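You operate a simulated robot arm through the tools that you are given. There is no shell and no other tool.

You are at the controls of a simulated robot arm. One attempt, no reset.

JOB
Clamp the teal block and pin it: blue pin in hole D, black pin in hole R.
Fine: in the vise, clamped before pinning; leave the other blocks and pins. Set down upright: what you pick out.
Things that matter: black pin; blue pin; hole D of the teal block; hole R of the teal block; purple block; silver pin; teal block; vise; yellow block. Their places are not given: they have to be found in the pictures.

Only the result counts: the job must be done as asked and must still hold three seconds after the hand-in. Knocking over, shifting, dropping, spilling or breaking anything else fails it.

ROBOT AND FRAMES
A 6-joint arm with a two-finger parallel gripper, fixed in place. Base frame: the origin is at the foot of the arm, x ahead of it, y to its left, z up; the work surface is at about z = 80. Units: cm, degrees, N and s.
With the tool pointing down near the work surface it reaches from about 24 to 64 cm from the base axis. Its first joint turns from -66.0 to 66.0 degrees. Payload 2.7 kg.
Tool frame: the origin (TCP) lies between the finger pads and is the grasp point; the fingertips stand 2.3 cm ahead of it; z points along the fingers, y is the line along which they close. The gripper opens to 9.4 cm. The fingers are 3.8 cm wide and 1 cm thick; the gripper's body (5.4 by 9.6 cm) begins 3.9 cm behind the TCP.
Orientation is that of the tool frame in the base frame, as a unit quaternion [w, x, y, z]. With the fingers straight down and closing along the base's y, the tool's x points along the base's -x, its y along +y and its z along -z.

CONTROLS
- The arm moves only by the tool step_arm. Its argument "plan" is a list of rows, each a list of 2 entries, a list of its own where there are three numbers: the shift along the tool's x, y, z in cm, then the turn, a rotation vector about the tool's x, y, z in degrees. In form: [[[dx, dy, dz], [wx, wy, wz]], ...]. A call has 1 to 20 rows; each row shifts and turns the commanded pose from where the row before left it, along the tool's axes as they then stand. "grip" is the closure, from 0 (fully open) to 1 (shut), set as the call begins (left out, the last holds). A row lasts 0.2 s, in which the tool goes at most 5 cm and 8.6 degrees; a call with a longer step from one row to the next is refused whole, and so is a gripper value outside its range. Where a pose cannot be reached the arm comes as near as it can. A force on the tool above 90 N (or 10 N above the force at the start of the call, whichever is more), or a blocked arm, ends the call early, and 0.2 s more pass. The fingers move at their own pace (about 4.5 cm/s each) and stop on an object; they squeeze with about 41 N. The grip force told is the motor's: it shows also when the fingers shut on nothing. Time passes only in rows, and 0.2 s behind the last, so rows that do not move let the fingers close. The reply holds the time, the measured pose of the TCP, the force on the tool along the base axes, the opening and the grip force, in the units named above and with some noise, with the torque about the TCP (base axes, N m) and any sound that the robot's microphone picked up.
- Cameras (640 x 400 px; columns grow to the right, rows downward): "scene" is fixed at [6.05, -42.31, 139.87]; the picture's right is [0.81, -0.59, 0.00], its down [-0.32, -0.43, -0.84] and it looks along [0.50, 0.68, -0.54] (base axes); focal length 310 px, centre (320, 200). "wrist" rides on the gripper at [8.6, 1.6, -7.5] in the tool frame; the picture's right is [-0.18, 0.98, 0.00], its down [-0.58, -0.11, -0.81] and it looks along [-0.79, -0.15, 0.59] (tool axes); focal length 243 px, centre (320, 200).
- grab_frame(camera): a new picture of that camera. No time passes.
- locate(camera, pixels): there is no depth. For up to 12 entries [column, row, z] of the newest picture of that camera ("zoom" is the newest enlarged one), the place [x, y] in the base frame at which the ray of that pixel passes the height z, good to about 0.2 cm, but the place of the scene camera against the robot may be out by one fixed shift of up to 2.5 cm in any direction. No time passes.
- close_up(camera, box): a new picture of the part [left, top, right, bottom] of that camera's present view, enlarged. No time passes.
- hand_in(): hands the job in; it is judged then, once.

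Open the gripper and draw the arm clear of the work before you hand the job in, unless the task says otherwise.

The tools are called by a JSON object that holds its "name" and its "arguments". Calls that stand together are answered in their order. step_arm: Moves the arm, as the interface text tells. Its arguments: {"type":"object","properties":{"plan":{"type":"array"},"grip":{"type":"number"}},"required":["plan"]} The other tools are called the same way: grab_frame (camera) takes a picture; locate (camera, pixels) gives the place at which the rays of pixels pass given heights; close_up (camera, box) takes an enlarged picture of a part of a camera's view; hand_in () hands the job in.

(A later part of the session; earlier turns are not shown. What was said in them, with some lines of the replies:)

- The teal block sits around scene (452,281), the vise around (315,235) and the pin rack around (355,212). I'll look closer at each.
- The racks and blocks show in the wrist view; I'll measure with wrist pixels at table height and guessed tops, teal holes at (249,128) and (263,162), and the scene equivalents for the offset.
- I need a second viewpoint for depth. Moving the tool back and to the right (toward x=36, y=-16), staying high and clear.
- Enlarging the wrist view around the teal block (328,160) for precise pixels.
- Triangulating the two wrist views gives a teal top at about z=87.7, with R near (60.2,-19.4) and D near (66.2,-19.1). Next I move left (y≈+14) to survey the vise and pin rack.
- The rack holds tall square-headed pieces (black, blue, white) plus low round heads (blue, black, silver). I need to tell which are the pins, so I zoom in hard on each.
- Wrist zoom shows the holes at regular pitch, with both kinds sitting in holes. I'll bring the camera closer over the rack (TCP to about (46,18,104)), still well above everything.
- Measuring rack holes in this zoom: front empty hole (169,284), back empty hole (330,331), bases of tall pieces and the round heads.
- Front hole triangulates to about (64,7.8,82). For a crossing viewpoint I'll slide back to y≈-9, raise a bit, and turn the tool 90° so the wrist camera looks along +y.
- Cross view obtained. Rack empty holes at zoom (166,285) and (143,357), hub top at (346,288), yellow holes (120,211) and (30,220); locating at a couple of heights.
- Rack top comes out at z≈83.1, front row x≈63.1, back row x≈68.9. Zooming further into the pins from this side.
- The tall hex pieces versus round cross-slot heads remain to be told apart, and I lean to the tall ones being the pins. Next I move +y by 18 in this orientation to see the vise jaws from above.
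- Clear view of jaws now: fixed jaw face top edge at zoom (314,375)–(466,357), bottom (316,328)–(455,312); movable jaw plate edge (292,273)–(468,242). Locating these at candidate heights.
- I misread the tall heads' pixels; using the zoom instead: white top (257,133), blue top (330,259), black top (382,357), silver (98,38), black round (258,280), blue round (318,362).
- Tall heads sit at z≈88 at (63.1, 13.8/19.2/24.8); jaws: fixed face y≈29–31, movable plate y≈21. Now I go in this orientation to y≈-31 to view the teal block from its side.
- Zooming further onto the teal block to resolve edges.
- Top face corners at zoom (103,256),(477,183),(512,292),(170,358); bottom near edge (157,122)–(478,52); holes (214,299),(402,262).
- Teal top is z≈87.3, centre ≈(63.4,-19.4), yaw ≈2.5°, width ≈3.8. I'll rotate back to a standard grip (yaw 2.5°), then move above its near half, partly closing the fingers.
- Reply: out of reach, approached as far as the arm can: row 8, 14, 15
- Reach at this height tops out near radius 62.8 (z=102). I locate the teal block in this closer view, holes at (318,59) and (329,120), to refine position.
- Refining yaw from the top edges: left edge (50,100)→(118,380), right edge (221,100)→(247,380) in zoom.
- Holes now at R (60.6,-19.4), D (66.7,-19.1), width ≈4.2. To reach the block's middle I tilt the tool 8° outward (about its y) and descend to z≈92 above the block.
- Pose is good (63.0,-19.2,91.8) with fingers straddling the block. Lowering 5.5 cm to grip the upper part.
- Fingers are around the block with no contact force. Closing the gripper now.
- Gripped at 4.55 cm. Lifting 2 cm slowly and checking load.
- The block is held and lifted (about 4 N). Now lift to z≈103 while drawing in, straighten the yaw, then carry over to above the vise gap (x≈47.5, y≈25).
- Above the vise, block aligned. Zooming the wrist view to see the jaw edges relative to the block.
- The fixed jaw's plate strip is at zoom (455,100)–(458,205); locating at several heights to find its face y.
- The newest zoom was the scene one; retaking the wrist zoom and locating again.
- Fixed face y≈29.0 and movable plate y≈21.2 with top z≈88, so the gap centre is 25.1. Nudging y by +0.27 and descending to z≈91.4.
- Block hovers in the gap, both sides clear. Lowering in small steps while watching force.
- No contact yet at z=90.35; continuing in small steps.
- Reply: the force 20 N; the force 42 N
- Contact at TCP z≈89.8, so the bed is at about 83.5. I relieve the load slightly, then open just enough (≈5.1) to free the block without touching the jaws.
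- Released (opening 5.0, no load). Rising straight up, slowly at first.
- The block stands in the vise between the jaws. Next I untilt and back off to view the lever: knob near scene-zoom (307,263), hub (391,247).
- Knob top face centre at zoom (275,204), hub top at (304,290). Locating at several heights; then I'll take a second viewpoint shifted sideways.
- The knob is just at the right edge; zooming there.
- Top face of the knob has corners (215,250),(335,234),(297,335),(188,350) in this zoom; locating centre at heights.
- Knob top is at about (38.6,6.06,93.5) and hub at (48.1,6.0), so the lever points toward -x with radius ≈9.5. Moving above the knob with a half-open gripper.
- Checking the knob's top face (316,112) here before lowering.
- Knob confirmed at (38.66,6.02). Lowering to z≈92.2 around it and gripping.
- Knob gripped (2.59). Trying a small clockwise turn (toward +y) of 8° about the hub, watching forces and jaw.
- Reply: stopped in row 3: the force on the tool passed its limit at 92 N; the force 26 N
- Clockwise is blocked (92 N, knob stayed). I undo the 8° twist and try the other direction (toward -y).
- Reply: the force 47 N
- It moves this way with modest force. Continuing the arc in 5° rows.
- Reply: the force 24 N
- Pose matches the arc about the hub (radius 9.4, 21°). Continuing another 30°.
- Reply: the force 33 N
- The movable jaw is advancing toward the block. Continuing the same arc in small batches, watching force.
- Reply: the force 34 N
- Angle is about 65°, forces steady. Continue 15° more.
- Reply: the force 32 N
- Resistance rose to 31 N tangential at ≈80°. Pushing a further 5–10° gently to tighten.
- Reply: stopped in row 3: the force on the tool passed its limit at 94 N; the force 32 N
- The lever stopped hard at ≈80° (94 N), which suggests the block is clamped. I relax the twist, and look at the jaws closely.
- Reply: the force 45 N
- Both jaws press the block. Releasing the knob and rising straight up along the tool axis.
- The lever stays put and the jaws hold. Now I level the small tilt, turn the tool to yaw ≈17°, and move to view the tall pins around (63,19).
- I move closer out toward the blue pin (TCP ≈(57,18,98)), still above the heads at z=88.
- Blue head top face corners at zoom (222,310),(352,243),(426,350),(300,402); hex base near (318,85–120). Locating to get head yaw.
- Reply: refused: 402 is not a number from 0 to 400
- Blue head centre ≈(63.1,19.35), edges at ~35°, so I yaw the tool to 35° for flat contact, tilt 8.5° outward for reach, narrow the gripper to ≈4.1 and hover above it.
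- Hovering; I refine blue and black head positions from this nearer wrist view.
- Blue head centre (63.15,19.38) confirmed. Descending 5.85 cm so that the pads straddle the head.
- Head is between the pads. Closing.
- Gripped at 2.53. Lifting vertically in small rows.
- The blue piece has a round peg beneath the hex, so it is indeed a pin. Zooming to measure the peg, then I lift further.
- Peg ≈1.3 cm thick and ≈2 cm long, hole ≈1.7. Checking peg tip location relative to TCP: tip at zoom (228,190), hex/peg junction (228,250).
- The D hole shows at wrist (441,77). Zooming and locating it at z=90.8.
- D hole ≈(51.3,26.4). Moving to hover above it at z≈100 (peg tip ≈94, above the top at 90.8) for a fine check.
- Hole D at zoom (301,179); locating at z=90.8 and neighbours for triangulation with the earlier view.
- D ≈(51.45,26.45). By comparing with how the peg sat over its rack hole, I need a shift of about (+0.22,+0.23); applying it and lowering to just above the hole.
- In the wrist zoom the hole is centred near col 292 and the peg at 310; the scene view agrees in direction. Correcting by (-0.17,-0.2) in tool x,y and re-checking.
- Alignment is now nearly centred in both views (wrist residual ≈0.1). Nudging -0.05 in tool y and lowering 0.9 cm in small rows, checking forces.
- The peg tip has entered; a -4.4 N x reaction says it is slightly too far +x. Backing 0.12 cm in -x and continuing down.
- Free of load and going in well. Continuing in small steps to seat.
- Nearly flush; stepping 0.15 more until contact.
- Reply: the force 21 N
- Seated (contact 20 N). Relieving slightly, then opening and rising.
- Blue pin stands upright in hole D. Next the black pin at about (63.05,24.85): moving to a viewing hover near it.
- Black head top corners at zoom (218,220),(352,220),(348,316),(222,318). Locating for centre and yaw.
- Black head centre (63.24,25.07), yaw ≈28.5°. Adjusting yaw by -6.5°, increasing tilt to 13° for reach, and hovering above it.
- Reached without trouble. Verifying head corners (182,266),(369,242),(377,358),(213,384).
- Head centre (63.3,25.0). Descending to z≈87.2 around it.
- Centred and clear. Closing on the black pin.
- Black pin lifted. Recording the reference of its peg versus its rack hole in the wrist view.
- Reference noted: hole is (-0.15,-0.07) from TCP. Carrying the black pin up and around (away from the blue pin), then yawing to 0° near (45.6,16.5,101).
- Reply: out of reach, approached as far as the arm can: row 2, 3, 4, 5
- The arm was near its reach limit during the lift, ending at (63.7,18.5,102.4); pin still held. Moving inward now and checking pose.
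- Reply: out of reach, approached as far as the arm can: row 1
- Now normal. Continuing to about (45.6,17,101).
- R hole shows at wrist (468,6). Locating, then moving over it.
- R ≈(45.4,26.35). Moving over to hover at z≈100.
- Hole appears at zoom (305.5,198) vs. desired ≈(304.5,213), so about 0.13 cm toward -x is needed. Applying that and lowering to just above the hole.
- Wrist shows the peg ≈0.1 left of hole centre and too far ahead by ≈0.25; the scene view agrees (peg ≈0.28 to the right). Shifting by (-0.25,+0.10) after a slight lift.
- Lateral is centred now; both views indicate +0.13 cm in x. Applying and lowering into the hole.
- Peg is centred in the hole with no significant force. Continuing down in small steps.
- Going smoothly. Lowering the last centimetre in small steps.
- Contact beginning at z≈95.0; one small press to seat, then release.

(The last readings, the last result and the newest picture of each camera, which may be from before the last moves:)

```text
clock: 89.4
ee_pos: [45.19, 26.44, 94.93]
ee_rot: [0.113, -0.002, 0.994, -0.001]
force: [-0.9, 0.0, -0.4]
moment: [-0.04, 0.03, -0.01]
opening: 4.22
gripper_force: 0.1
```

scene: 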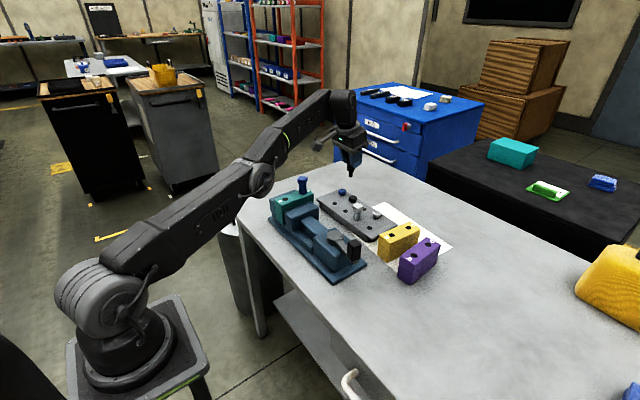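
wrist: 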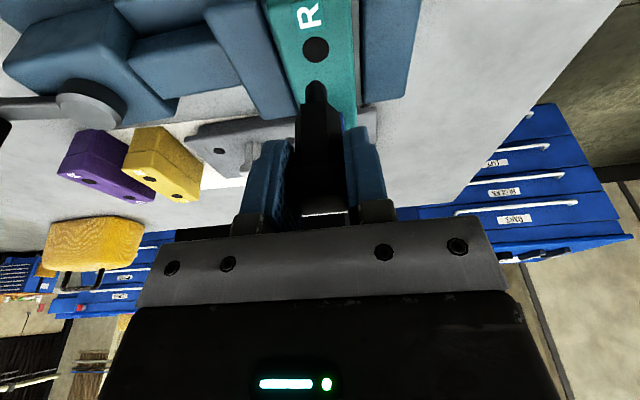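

Seated and released. Rising vertically and drawing clear, then checking.

{"name": "step_arm", "arguments": {"plan": [[[-0.113, 0, -0.487], [0, 0, 0]], [[-0.225, 0, -0.974], [0, 0, 0]], [[-0.45, 0, -1.948], [0, 0, 0]], [[-0.675, 0, -2.92], [0, 0, 0]], [[-0.675, 0, -2.92], [0, 0, 0]], [[2.5, -3, -0.6], [0, 0, 0]], [[2.5, -3, -0.6], [0, 0, 0]], [[2.5, -3, -0.6], [0, 0, 0]], [[0, 0, 0], [0, 0, 0]]]}}

{"name": "grab_frame", "arguments": {"camera": "scene"}}

{"name": "close_up", "arguments": {"camera": "scene", "box": [260, 160, 380, 290]}}

{"name": "grab_frame", "arguments": {"camera": "wrist"}}

```text
clock: 91.4
ee_pos: [37.56, 17.31, 104.47]
ee_rot: [0.113, -0.001, 0.994, -0.001]
force: [0.0, 0.1, -0.7]
moment: [0.02, -0.01, 0.0]
opening: 4.24
gripper_force: 0.0
```

```text
taken
```

scene: 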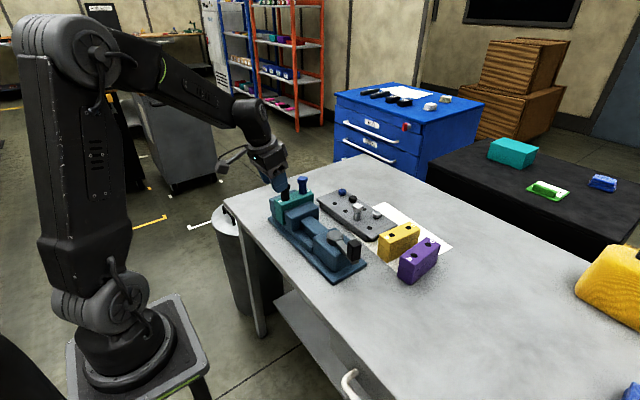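

```text
3.08 times, centred on (320, 225) of scene
```

zoom: 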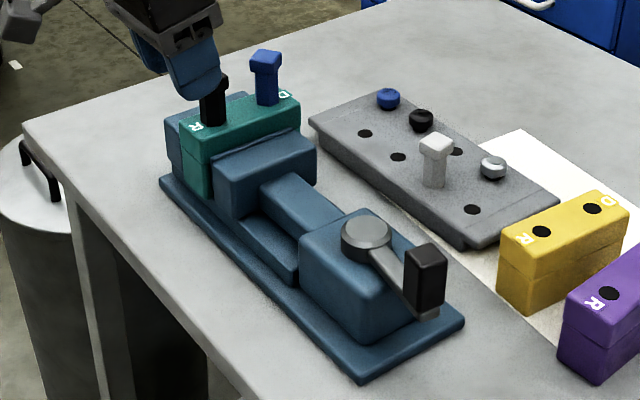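

```text
taken
```

wrist: 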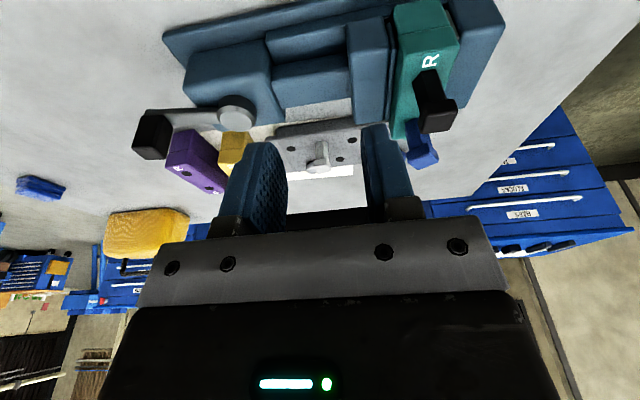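

Both pins stand upright in R (black) and D (blue), and the rest is in place. Opening fully and drawing the arm further clear for a final look.

{"name": "step_arm", "arguments": {"plan": [[[0, -3, -3], [0, 0, 0]], [[0, -4, -2], [0, 0, 0]], [[0, -4, -1], [0, 0, 0]], [[0, -4, 0], [0, 0, 0]], [[0, -4, 0], [0, 0, 0]], [[0, 0, 0], [0, 0, 0]]], "grip": 0}}

{"name": "close_up", "arguments": {"camera": "scene", "box": [260, 160, 350, 220]}}

{"name": "grab_frame", "arguments": {"camera": "scene"}}

```text
clock: 92.8
ee_pos: [36.75, -1.54, 110.25]
ee_rot: [0.114, -0.001, 0.994, 0.0]
force: [-0.5, 0.7, 0.3]
moment: [0.03, -0.03, 0.04]
opening: 9.38
gripper_force: 0.1
```

```text
6.67 times, centred on (305, 190) of scene
```

zoom: 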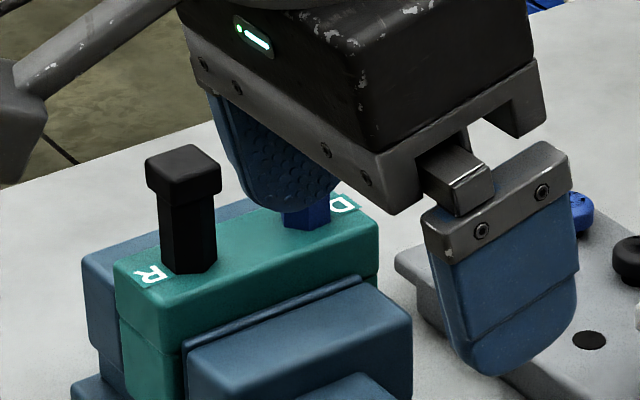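

```text
taken
```

scene: 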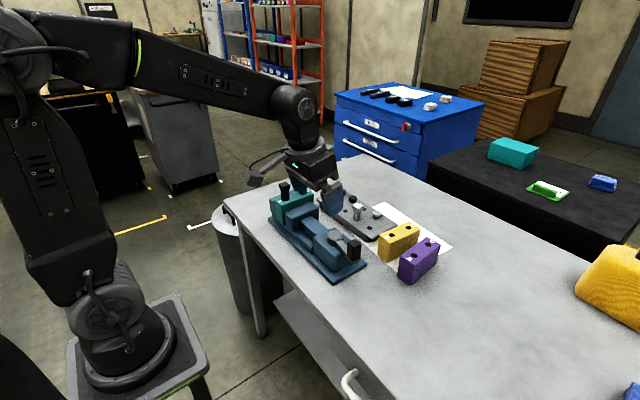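

Block is clamped, black in R and blue in D are seated upright, the lever has not moved, and the gripper is open and clear at z≈110. Handing in.

{"name": "hand_in", "arguments": {}}

```text
The job is handed in.
```

The job is handed in: the teal block is clamped in the vise, with the blue pin in hole D and the black pin in hole R. The hand-in reply gave no verdict, so I don't know the score.

- **Clamp:** I closed the vise before pinning by swinging the lever about 80° until it stopped hard at 94 N. The lever and jaws stayed put after I let go.
- **Pins:** I lowered each pin until its shoulder met the block top, at about 17–20 N. Both were standing upright after release.
- **Which pins:** The rack held a tall square-headed piece and a low round-headed piece in both blue and black. I took the tall ones as the pins. When I lifted them, each had a peg that fitted the holes. This was my judgement, because nothing in the pictures labelled them.
- **Everything else:** The yellow and purple blocks, the tall light-grey piece and the round-headed pieces looked undisturbed in the last pictures. The gripper was open and clear, about 15 cm above the pins, at hand-in.
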